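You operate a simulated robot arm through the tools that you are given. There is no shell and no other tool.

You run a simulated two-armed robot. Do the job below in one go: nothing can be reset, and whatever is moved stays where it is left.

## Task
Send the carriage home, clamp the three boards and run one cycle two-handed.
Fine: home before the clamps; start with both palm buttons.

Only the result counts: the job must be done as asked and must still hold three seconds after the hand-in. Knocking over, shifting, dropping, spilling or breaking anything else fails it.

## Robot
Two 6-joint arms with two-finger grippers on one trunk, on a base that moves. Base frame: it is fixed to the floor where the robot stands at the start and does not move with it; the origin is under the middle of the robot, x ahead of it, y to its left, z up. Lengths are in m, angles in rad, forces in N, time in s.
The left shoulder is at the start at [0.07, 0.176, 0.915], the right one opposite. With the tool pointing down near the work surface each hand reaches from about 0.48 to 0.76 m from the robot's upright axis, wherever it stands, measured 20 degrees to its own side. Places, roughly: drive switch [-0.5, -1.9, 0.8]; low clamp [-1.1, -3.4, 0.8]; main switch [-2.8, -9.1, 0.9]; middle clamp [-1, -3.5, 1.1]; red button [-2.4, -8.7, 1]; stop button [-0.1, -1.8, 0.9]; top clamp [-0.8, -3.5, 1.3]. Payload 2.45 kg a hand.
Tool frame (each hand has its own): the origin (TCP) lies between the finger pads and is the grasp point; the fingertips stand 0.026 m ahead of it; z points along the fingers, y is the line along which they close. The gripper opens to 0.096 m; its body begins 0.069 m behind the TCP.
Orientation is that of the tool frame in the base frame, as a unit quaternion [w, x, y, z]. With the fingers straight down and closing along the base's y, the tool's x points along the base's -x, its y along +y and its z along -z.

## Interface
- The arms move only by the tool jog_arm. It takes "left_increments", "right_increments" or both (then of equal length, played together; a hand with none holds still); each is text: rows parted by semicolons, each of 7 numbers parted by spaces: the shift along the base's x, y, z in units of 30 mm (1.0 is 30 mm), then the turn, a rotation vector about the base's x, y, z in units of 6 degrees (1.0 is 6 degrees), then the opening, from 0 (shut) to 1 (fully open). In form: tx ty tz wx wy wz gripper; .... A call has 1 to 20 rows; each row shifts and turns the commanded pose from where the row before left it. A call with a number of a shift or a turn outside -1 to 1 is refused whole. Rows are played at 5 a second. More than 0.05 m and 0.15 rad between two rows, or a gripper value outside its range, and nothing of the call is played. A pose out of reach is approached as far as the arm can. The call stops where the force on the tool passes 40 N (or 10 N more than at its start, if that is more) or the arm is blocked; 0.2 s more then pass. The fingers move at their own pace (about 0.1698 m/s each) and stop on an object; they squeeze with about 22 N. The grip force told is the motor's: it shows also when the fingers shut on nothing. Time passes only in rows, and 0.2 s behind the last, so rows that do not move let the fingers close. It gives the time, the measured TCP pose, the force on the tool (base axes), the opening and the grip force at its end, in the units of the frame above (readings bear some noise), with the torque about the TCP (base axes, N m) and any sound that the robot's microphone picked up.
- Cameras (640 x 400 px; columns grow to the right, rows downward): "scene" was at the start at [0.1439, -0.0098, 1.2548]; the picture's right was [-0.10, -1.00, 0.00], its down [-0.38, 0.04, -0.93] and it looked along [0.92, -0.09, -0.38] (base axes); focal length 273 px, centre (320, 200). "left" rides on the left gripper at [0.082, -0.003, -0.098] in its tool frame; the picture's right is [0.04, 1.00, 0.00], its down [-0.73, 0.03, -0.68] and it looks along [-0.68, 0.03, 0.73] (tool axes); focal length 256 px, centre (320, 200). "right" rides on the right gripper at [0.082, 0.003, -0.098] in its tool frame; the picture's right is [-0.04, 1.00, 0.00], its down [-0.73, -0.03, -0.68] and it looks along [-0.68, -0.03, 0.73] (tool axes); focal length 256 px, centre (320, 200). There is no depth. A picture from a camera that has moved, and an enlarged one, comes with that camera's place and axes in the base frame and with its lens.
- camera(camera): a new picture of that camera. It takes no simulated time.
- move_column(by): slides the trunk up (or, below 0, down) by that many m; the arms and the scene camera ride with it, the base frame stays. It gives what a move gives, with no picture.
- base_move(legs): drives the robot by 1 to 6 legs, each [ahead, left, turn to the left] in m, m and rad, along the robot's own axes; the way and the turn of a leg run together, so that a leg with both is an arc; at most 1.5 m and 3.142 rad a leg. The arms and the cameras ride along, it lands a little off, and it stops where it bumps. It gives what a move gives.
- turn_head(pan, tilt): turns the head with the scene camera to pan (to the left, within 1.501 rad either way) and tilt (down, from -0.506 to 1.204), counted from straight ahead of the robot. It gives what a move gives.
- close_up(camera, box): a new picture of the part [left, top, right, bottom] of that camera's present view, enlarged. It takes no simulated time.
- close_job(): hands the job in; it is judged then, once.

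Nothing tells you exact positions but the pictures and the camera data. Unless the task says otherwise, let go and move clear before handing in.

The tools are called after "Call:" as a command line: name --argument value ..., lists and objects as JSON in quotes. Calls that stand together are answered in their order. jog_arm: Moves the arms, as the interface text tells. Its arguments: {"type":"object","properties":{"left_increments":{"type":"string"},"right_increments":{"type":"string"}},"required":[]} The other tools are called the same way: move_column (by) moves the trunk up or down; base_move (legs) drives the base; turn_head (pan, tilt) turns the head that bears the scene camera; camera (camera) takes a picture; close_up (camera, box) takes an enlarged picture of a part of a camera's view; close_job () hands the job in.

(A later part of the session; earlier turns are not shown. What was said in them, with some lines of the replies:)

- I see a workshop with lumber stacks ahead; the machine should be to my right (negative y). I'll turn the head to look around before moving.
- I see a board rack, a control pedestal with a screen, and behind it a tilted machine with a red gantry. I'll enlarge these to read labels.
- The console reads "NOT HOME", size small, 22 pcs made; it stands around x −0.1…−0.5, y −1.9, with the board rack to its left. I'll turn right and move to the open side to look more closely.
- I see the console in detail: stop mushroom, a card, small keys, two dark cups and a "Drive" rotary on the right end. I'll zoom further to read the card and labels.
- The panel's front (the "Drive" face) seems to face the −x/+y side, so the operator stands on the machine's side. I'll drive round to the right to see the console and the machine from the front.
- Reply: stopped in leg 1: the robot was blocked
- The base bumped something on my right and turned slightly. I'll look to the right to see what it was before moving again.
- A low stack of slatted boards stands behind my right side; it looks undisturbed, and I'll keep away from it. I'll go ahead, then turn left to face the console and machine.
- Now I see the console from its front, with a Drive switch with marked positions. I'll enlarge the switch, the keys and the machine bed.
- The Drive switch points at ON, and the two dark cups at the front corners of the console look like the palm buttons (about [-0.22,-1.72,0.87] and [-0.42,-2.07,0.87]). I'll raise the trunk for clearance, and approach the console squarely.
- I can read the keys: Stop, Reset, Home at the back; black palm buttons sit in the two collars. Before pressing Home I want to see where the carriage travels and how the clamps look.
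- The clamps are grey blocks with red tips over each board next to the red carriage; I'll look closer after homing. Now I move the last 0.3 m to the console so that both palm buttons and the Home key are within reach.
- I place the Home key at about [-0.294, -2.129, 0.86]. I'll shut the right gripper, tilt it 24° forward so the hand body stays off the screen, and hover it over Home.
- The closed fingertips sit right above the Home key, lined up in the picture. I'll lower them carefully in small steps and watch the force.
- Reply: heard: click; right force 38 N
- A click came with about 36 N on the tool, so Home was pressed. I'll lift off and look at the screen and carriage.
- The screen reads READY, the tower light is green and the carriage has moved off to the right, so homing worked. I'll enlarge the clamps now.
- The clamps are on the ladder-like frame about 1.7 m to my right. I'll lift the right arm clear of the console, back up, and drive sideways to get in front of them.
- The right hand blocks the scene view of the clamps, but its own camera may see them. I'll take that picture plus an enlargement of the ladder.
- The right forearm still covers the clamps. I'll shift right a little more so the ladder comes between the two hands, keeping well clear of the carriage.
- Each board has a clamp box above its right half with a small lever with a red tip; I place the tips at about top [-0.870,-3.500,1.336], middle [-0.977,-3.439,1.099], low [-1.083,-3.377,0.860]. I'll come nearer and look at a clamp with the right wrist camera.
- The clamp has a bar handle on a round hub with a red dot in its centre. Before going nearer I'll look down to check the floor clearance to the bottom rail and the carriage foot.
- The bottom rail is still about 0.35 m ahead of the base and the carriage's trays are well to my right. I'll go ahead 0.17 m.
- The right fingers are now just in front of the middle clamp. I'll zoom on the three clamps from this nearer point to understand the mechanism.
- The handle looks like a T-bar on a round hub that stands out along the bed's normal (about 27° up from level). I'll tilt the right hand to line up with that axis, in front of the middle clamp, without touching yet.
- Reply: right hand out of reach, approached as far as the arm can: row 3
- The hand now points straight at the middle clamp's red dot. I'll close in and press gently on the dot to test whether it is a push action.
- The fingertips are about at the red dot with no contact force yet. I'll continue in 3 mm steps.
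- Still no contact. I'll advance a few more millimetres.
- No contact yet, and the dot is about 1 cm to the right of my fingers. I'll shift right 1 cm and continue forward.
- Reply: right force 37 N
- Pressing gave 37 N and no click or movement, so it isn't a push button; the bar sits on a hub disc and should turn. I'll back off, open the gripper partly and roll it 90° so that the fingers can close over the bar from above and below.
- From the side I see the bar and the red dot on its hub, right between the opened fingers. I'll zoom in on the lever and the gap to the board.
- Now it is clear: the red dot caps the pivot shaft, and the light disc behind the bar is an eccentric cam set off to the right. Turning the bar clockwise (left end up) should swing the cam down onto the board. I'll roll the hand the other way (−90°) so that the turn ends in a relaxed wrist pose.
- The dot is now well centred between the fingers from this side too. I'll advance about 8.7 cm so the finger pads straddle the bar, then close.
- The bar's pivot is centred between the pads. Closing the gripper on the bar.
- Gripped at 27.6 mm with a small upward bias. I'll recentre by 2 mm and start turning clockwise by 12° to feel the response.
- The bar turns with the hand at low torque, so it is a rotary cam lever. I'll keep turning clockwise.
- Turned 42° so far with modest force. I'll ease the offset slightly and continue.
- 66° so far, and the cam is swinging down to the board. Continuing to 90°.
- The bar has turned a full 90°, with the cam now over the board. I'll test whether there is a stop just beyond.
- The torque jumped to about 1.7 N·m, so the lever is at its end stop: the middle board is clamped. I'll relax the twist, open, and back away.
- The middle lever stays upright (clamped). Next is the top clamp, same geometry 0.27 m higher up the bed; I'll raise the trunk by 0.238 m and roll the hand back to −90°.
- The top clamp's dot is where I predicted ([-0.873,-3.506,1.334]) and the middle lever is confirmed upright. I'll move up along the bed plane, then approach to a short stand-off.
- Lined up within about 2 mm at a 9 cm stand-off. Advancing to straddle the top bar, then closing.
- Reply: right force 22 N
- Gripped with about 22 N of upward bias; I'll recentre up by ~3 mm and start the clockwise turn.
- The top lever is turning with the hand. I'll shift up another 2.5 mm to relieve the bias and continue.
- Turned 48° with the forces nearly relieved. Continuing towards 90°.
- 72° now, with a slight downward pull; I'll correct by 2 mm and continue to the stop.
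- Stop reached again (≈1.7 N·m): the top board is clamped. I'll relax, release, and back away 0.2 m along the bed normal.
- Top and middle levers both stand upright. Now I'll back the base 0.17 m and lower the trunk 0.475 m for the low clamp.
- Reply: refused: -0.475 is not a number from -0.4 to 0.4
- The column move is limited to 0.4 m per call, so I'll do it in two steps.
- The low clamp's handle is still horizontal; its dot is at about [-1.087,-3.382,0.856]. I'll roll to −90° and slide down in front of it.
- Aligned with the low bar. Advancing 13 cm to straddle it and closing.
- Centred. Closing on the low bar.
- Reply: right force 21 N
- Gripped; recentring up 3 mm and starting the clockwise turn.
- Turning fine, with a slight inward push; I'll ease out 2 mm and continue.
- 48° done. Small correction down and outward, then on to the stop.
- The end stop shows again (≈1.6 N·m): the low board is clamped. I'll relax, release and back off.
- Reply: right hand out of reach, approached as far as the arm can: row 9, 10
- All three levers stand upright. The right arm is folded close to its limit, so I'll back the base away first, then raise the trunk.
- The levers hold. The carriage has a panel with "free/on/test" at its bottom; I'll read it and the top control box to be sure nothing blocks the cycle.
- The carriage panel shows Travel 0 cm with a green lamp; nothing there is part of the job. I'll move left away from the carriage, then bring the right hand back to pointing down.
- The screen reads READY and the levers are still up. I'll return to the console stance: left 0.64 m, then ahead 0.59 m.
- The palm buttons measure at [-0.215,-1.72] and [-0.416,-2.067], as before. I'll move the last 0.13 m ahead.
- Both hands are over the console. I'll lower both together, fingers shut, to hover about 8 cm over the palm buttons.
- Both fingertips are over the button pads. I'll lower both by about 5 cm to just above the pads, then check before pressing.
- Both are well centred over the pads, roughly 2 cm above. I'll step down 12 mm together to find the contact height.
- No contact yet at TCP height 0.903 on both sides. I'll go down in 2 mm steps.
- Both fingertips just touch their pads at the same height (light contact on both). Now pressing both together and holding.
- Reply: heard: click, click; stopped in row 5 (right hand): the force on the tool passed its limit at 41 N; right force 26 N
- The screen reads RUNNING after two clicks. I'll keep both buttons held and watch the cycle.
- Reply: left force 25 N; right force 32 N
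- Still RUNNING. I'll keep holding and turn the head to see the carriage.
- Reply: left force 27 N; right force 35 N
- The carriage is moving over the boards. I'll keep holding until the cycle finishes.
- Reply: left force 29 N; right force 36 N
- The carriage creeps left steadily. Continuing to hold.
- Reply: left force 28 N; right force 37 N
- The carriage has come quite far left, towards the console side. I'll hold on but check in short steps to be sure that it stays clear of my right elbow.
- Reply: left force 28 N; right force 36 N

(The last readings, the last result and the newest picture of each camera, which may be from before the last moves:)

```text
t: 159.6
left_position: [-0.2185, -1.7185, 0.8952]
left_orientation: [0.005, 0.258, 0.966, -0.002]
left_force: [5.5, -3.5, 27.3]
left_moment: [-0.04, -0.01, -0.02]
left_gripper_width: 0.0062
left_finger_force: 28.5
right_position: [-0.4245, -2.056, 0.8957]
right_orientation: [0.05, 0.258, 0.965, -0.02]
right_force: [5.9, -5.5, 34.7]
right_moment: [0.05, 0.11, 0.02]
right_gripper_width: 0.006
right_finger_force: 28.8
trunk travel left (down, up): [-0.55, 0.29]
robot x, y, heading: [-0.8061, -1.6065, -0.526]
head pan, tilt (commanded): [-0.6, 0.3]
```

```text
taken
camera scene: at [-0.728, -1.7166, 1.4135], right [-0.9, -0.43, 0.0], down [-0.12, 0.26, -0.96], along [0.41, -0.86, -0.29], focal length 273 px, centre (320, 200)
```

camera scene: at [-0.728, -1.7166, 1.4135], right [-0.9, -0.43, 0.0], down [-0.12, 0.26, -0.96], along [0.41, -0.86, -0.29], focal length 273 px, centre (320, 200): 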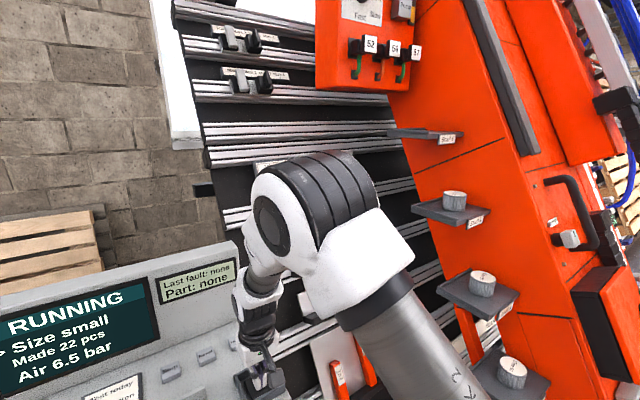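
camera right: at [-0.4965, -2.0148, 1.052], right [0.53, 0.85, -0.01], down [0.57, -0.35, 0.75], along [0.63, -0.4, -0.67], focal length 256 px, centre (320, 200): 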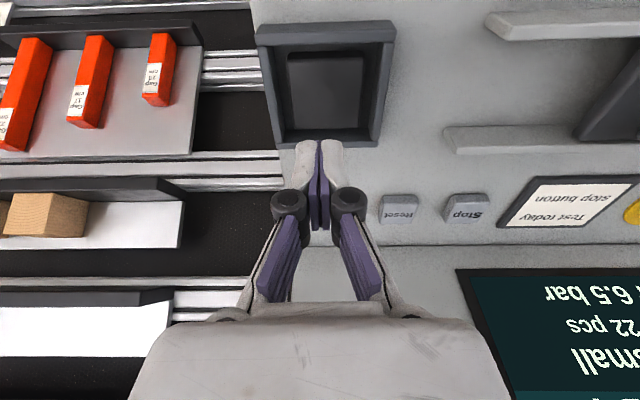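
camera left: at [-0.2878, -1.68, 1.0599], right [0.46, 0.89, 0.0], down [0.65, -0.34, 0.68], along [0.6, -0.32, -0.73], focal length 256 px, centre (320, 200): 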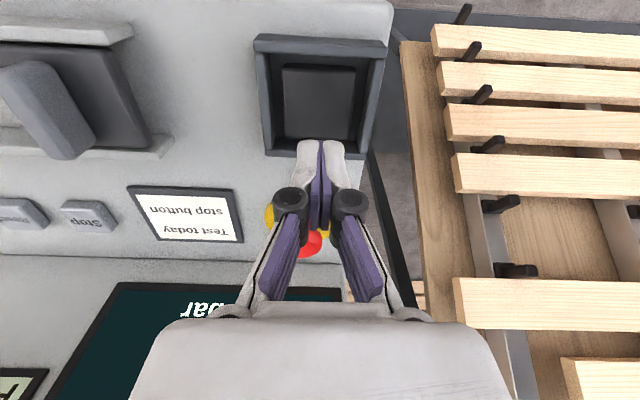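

It is slowing down. I'll keep watching in short holds.

Call:
jog_arm --left_increments "0 0 0 0 0 0 0" --right_increments "0 0 0 0 0 0 0"

Call:
camera --camera "scene"

```text
t: 159.9
left_position: [-0.2176, -1.7178, 0.8956]
left_orientation: [0.005, 0.258, 0.966, -0.002]
left_force: [4.9, -3.5, 27.2]
left_moment: [-0.04, 0.0, 0.01]
left_gripper_width: 0.0061
left_finger_force: 28.3
right_position: [-0.4243, -2.0567, 0.8953]
right_orientation: [0.049, 0.258, 0.965, -0.02]
right_force: [6.2, -5.3, 35.2]
right_moment: [0.1, 0.13, -0.01]
right_gripper_width: 0.0059
right_finger_force: 28.2
trunk travel left (down, up): [-0.55, 0.29]
robot x, y, heading: [-0.8087, -1.6076, -0.524]
head pan, tilt (commanded): [-0.6, 0.3]
```

```text
taken
camera scene: at [-0.7281, -1.7165, 1.4135], right [-0.9, -0.43, 0.0], down [-0.12, 0.26, -0.96], along [0.41, -0.86, -0.29], focal length 273 px, centre (320, 200)
```

scene: 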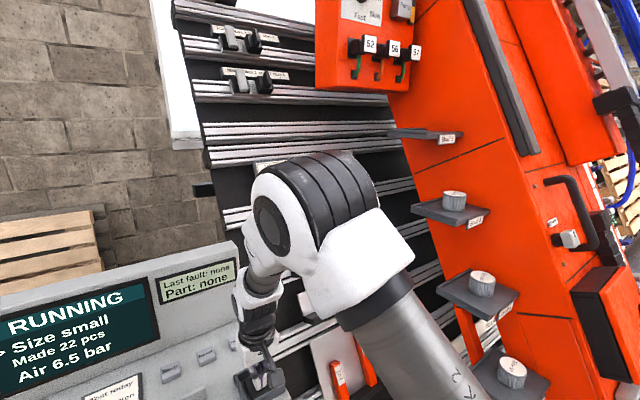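

The carriage has stopped at the end of its stroke, clear of the arm. Holding on for the return stroke.

Call:
jog_arm --left_increments "0 0 0 0 0 0 0; 0 0 0 0 0 0 0; 0 0 0 0 0 0 0; 0 0 0 0 0 0 0; 0 0 0 0 0 0 0" --right_increments "0 0 0 0 0 0 0; 0 0 0 0 0 0 0; 0 0 0 0 0 0 0; 0 0 0 0 0 0 0; 0 0 0 0 0 0 0"

Call:
camera --camera "scene"

```text
t: 161.2
left_position: [-0.2181, -1.718, 0.8945]
left_orientation: [0.004, 0.258, 0.966, -0.003]
left_force: [4.5, -3.2, 26.5]
left_moment: [0.02, 0.02, 0.01]
left_gripper_width: 0.0063
left_finger_force: 28.0
right_position: [-0.4243, -2.0571, 0.8959]
right_orientation: [0.05, 0.258, 0.965, -0.019]
right_force: [5.6, -3.2, 34.6]
right_moment: [0.11, 0.14, 0.01]
right_gripper_width: 0.0058
right_finger_force: 28.6
trunk travel left (down, up): [-0.55, 0.29]
robot x, y, heading: [-0.8057, -1.6091, -0.523]
head pan, tilt (commanded): [-0.6, 0.3]
```

```text
taken
camera scene: at [-0.7282, -1.7164, 1.4135], right [-0.9, -0.43, 0.0], down [-0.12, 0.26, -0.96], along [0.41, -0.86, -0.29], focal length 273 px, centre (320, 200)
```

scene: 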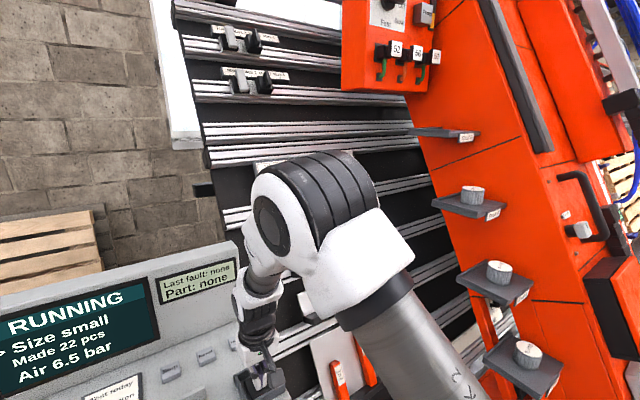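

The carriage is on its return stroke. I'll keep holding both buttons.

Call:
jog_arm --left_increments "0 0 0 0 0 0 0; 0 0 0 0 0 0 0; 0 0 0 0 0 0 0; 0 0 0 0 0 0 0; 0 0 0 0 0 0 0; 0 0 0 0 0 0 0; 0 0 0 0 0 0 0; 0 0 0 0 0 0 0; 0 0 0 0 0 0 0; 0 0 0 0 0 0 0" --right_increments "0 0 0 0 0 0 0; 0 0 0 0 0 0 0; 0 0 0 0 0 0 0; 0 0 0 0 0 0 0; 0 0 0 0 0 0 0; 0 0 0 0 0 0 0; 0 0 0 0 0 0 0; 0 0 0 0 0 0 0; 0 0 0 0 0 0 0; 0 0 0 0 0 0 0"

Call:
camera --camera "scene"

```text
t: 163.3
left_position: [-0.2184, -1.7186, 0.8956]
left_orientation: [0.005, 0.258, 0.966, -0.002]
left_force: [4.5, -2.9, 25.2]
left_moment: [0.0, 0.04, 0.01]
left_gripper_width: 0.0059
left_finger_force: 28.7
right_position: [-0.4233, -2.0577, 0.8956]
right_orientation: [0.05, 0.258, 0.965, -0.021]
right_force: [3.2, -2.0, 33.4]
right_moment: [0.11, 0.23, 0.01]
right_gripper_width: 0.006
right_finger_force: 28.4
trunk travel left (down, up): [-0.55, 0.29]
robot x, y, heading: [-0.8122, -1.6094, -0.524]
head pan, tilt (commanded): [-0.6, 0.3]
```

```text
taken
camera scene: at [-0.7284, -1.7163, 1.4135], right [-0.9, -0.43, 0.0], down [-0.12, 0.26, -0.96], along [0.41, -0.86, -0.29], focal length 273 px, centre (320, 200)
```

scene: 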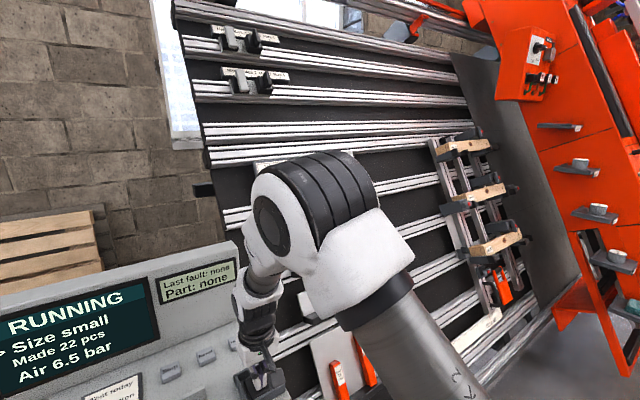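

The carriage is nearly back home, screen still RUNNING. Holding a little longer.

Call:
jog_arm --left_increments "0 0 0 0 0 0 0; 0 0 0 0 0 0 0; 0 0 0 0 0 0 0; 0 0 0 0 0 0 0" --right_increments "0 0 0 0 0 0 0; 0 0 0 0 0 0 0; 0 0 0 0 0 0 0; 0 0 0 0 0 0 0"

Call:
camera --camera "scene"

```text
t: 164.3
left_position: [-0.2166, -1.7175, 0.8949]
left_orientation: [0.005, 0.258, 0.966, -0.003]
left_force: [3.0, -2.7, 25.2]
left_moment: [-0.01, 0.05, 0.02]
left_gripper_width: 0.006
left_finger_force: 28.3
right_position: [-0.4242, -2.0561, 0.8946]
right_orientation: [0.05, 0.258, 0.965, -0.02]
right_force: [2.2, -1.6, 32.8]
right_moment: [0.11, 0.19, 0.03]
right_gripper_width: 0.006
right_finger_force: 28.9
trunk travel left (down, up): [-0.55, 0.29]
robot x, y, heading: [-0.8081, -1.6103, -0.522]
head pan, tilt (commanded): [-0.6, 0.3]
```

```text
taken
camera scene: at [-0.7285, -1.7162, 1.4136], right [-0.9, -0.43, 0.0], down [-0.12, 0.26, -0.96], along [0.41, -0.86, -0.29], focal length 273 px, centre (320, 200)
```

scene: 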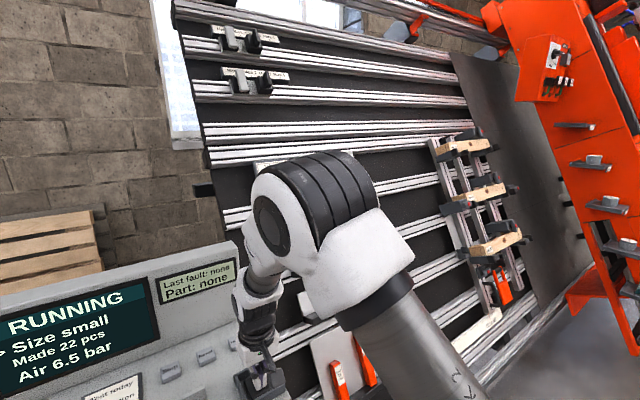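

Call:
jog_arm --left_increments "0 0 0 0 0 0 0; 0 0 0 0 0 0 0; 0 0 0 0 0 0 0; 0 0 0 0 0 0 0" --right_increments "0 0 0 0 0 0 0; 0 0 0 0 0 0 0; 0 0 0 0 0 0 0; 0 0 0 0 0 0 0"

Call:
camera --camera "scene"

```text
t: 165.3
left_position: [-0.2187, -1.7171, 0.8956]
left_orientation: [0.005, 0.258, 0.966, -0.002]
left_force: [3.9, -1.7, 25.5]
left_moment: [0.0, 0.07, 0.03]
left_gripper_width: 0.006
left_finger_force: 28.6
right_position: [-0.4235, -2.0567, 0.8952]
right_orientation: [0.05, 0.258, 0.965, -0.02]
right_force: [2.2, -2.1, 32.9]
right_moment: [0.12, 0.21, 0.01]
right_gripper_width: 0.0061
right_finger_force: 28.3
trunk travel left (down, up): [-0.55, 0.29]
robot x, y, heading: [-0.8086, -1.6118, -0.523]
head pan, tilt (commanded): [-0.6, 0.3]
```

```text
taken
camera scene: at [-0.7286, -1.7161, 1.4136], right [-0.9, -0.43, 0.0], down [-0.12, 0.26, -0.96], along [0.41, -0.86, -0.29], focal length 273 px, centre (320, 200)
```

scene: 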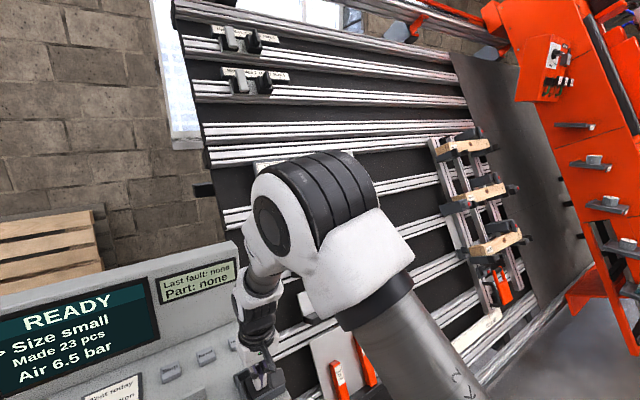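

The screen reads READY and "Made 23 pcs": exactly one cycle ran. I'll now lift both hands off together and move clear.

Call:
jog_arm --left_increments "0 0 0.8 0 0 0 0; 0 0 1 0 0 0 0; 0 0 1 0 0 0 0; 0 0 1 0 0 0 0; 0 0 1 0 0 0 0; 0 0 1 0 0 0 0; 0 0 1 0 0 0 0; 0 0 1 0 0 0 0; 0 0 1 0 0 0 0; 0 0 1 0 0 0 0" --right_increments "0 0 0.8 0 0 0 0; 0 0 1 0 0 0 0; 0 0 1 0 0 0 0; 0 0 1 0 0 0 0; 0 0 1 0 0 0 0; 0 0 1 0 0 0 0; 0 0 1 0 0 0 0; 0 0 1 0 0 0 0; 0 0 1 0 0 0 0; 0 0 1 0 0 0 0"

Call:
camera --camera "scene"

Call:
close_up --camera "scene" --box '[415, 120, 545, 330]'

```text
t: 167.6
left_position: [-0.2162, -1.7175, 1.1864]
left_orientation: [0.004, 0.258, 0.966, -0.001]
left_force: [0.8, -0.1, 0.8]
left_moment: [-0.02, 0.0, -0.05]
left_gripper_width: 0.0
left_finger_force: 28.6
right_position: [-0.4217, -2.0605, 1.1863]
right_orientation: [0.047, 0.258, 0.965, -0.02]
right_force: [-1.0, 0.0, -0.8]
right_moment: [-0.05, -0.01, 0.02]
right_gripper_width: 0.0
right_finger_force: 28.5
trunk travel left (down, up): [-0.55, 0.29]
robot x, y, heading: [-0.8068, -1.6061, -0.525]
head pan, tilt (commanded): [-0.6, 0.3]
```

```text
taken
camera scene: at [-0.7241, -1.7187, 1.4129], right [-0.9, -0.43, 0.0], down [-0.13, 0.27, -0.96], along [0.41, -0.86, -0.3], focal length 273 px, centre (320, 200)
```

scene: 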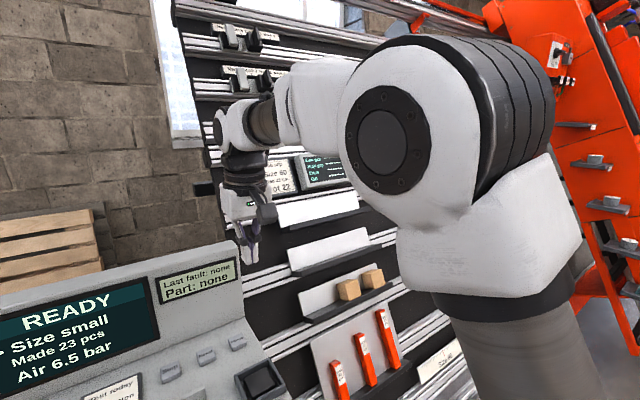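

```text
1.90 times, centred on (480, 225) of scene
camera zoom: at [-0.7241, -1.7187, 1.4129], right [-0.9, -0.43, 0.0], down [-0.13, 0.27, -0.96], along [0.41, -0.86, -0.3], focal length 521 px, centre (15, 152)
```

zoom: 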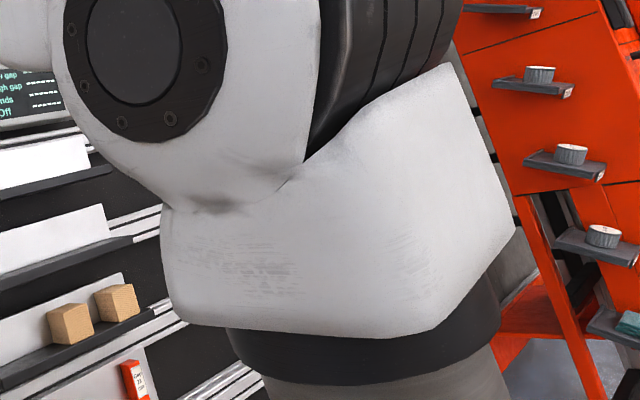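

I'll back off from the console 0.35 m and verify the final state.

Call:
base_move --legs '[[-0.35, 0, 0]]'

Call:
turn_head --pan -0.25 --tilt 0.3

Call:
camera --camera "scene"

Call:
turn_head --pan -0.8 --tilt 0.2

Call:
camera --camera "scene"

```text
t: 169.8
left_position: [-0.5148, -1.5436, 1.1858]
left_orientation: [0.002, 0.255, 0.967, -0.002]
left_force: [0.2, 0.1, -0.8]
left_moment: [0.03, -0.01, 0.03]
left_gripper_width: 0.0001
left_finger_force: 28.5
right_position: [-0.7175, -1.8879, 1.1838]
right_orientation: [0.047, 0.256, 0.965, -0.02]
right_force: [-0.2, -0.1, 0.5]
right_moment: [0.01, 0.0, -0.03]
right_gripper_width: 0.0003
right_finger_force: 28.7
trunk travel left (down, up): [-0.55, 0.29]
robot x, y, heading: [-1.1092, -1.4387, -0.523]
head pan, tilt (commanded): [-0.6, 0.3]
```

```text
t: 170.6
left_position: [-0.5143, -1.5431, 1.1865]
left_orientation: [0.002, 0.256, 0.967, -0.002]
left_force: [0.2, -0.1, 0.5]
left_moment: [0.01, 0.01, 0.03]
left_gripper_width: 0.0
left_finger_force: 28.3
right_position: [-0.7173, -1.8877, 1.1854]
right_orientation: [0.047, 0.255, 0.966, -0.02]
right_force: [-0.6, -0.2, 0.2]
right_moment: [0.0, -0.03, -0.03]
right_gripper_width: 0.0
right_finger_force: 28.3
trunk travel left (down, up): [-0.55, 0.29]
robot x, y, heading: [-1.1091, -1.4395, -0.518]
head pan, tilt (commanded): [-0.25, 0.3]
```

```text
taken
camera scene: at [-0.9959, -1.528, 1.4128], right [-0.7, -0.72, 0.0], down [-0.21, 0.21, -0.96], along [0.69, -0.66, -0.3], focal length 273 px, centre (320, 200)
```

scene: 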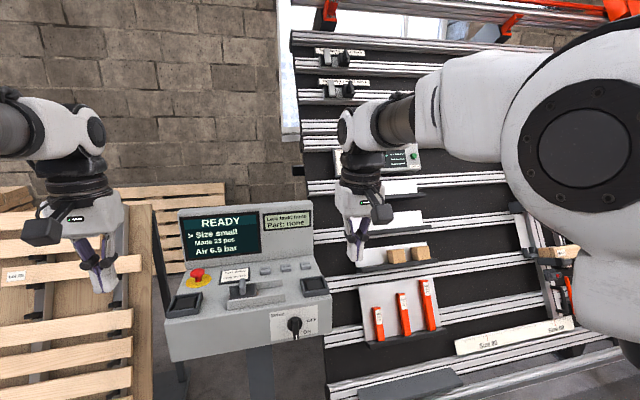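

```text
t: 171.6
left_position: [-0.5145, -1.543, 1.1858]
left_orientation: [0.002, 0.256, 0.967, -0.001]
left_force: [0.2, -0.4, -0.1]
left_moment: [-0.03, -0.02, 0.01]
left_gripper_width: 0.0001
left_finger_force: 28.1
right_position: [-0.718, -1.8875, 1.1854]
right_orientation: [0.047, 0.255, 0.965, -0.02]
right_force: [-0.6, 0.6, 0.4]
right_moment: [-0.01, 0.0, 0.0]
right_gripper_width: 0.0
right_finger_force: 28.3
trunk travel left (down, up): [-0.55, 0.29]
robot x, y, heading: [-1.1072, -1.4372, -0.521]
head pan, tilt (commanded): [-0.799, 0.201]
```

```text
taken
camera scene: at [-1.0397, -1.5531, 1.4221], right [-0.97, -0.25, 0.0], down [-0.05, 0.19, -0.98], along [0.25, -0.95, -0.2], focal length 273 px, centre (320, 200)
```

scene: 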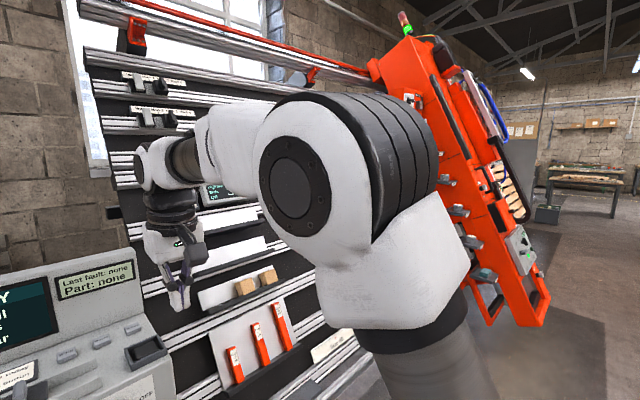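

The console is READY with 23 pcs, the tower light is green and the carriage is home. I'll shift right once more to make sure that the three levers are still up after the cycle.

Call:
base_move --legs '[[-0.3, -0.9, 0]]'

Call:
turn_head --pan -0.1 --tilt 0.25

Call:
camera --camera "scene"

Call:
camera --camera "right"

```text
t: 176.5
left_position: [-1.2132, -2.1617, 1.1864]
left_orientation: [0.003, 0.254, 0.967, -0.001]
left_force: [-0.1, -0.3, 0.0]
left_moment: [-0.02, 0.0, -0.02]
left_gripper_width: 0.0
left_finger_force: 27.9
right_position: [-1.4163, -2.5046, 1.1849]
right_orientation: [0.047, 0.255, 0.966, -0.02]
right_force: [0.3, 0.0, -0.3]
right_moment: [-0.01, 0.02, 0.01]
right_gripper_width: 0.0
right_finger_force: 28.3
trunk travel left (down, up): [-0.55, 0.29]
robot x, y, heading: [-1.8103, -2.0574, -0.513]
head pan, tilt (commanded): [-0.799, 0.201]
```

```text
t: 177.6
left_position: [-1.2142, -2.1618, 1.1871]
left_orientation: [0.002, 0.254, 0.967, -0.001]
left_force: [-0.4, -1.0, 0.0]
left_moment: [0.01, -0.01, -0.01]
left_gripper_width: 0.0003
left_finger_force: 28.4
right_position: [-1.4168, -2.5068, 1.186]
right_orientation: [0.047, 0.255, 0.966, -0.019]
right_force: [0.3, 0.3, 0.2]
right_moment: [0.01, -0.01, -0.02]
right_gripper_width: 0.0
right_finger_force: 28.1
trunk travel left (down, up): [-0.55, 0.29]
robot x, y, heading: [-1.8124, -2.0557, -0.522]
head pan, tilt (commanded): [-0.099, 0.25]
```

```text
taken
camera scene: at [-1.686, -2.1361, 1.4176], right [-0.58, -0.82, 0.0], down [-0.2, 0.14, -0.97], along [0.79, -0.56, -0.25], focal length 273 px, centre (320, 200)
```

scene: 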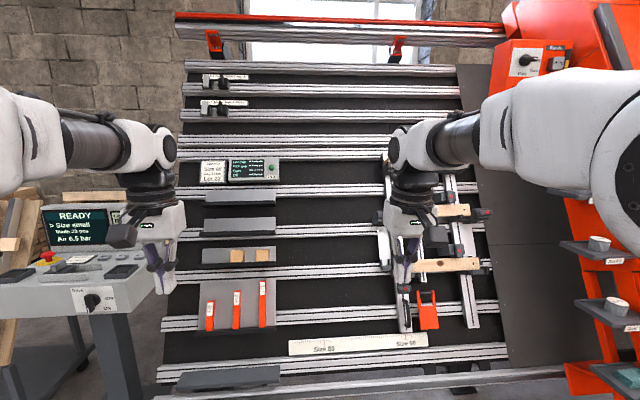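

```text
taken
camera right: at [-1.4945, -2.4569, 1.2748], right [0.53, 0.85, -0.01], down [0.57, -0.34, 0.75], along [0.63, -0.4, -0.66], focal length 256 px, centre (320, 200)
```

right: 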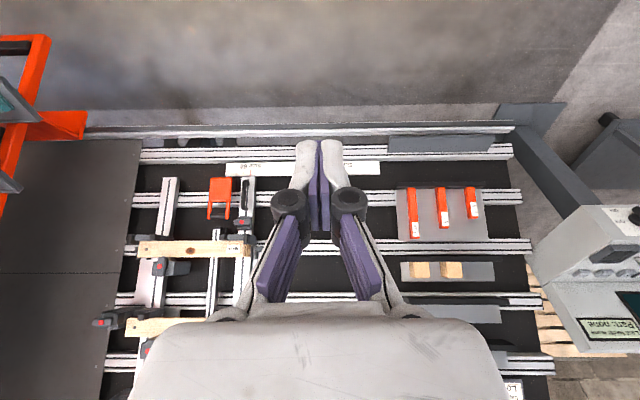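

Call:
close_up --camera "right" --box '[90, 220, 260, 370]'

Call:
close_up --camera "scene" --box '[370, 140, 510, 290]'

Call:
close_up --camera "scene" --box '[20, 190, 180, 320]'

```text
2.67 times, centred on (175, 295) of right
camera zoom: at [-1.4945, -2.4569, 1.2748], right [0.53, 0.85, -0.01], down [0.57, -0.34, 0.75], along [0.63, -0.4, -0.66], focal length 683 px, centre (707, -53)
```

zoom: 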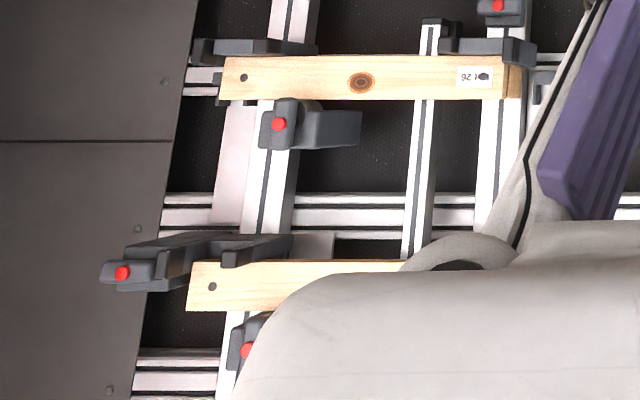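

```text
2.67 times, centred on (440, 215) of scene
camera zoom: at [-1.686, -2.1361, 1.4176], right [-0.58, -0.82, 0.0], down [-0.2, 0.14, -0.97], along [0.79, -0.56, -0.25], focal length 729 px, centre (0, 160)
```

zoom: 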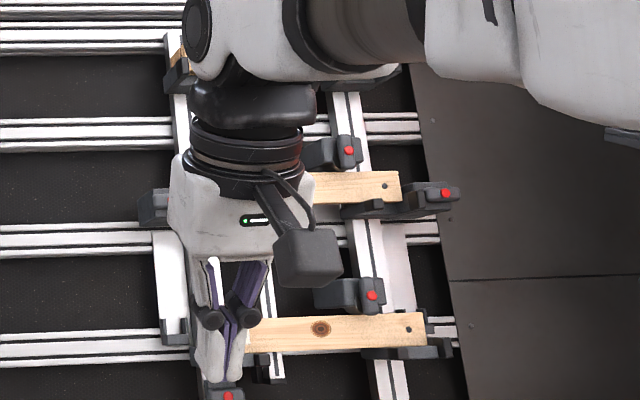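

```text
3.08 times, centred on (100, 255) of scene
camera zoom: at [-1.686, -2.1361, 1.4176], right [-0.58, -0.82, 0.0], down [-0.2, 0.14, -0.97], along [0.79, -0.56, -0.25], focal length 841 px, centre (997, 31)
```

zoom: 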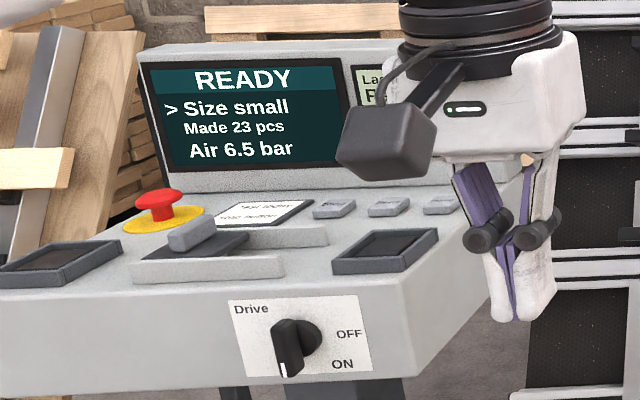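

The boards now show freshly drilled holes, the levers I can see are upright, the console reads READY with 23 pcs made, and both hands are clear. The job is done, so I'll hand it in.

Call:
close_job

```text
The job is handed in.
```

The job is finished and handed in. The carriage went home, the three boards are clamped, and exactly one cycle ran with both palm buttons held.

- **Home:** I pressed Home before touching any clamp. The screen changed from NOT HOME to READY, and the carriage moved off to the right.
- **Clamps:** I turned the middle, top and low levers clockwise to their end stops, and all three stood upright before the cycle. Afterwards I could see the middle and low levers upright. The top one was partly hidden in that last look.
- **Cycle:** I pressed both palm buttons together and held them until the carriage was back and READY showed again. The counter went from 22 to 23 pcs, no fault appeared, and the middle and low boards showed new holes near their right ends.

Two other things happened along the way:

- **Bump:** Early on, the base bumped the low stack of slatted boards behind the start position and stopped. The stack looked undisturbed when I checked right after.
- **Lot labels:** The boards are labelled Lot 27, Lot 22 and Lot 26, while the job slip says Lot 22. I left them as they were, since the task only asked to clamp the three boards.
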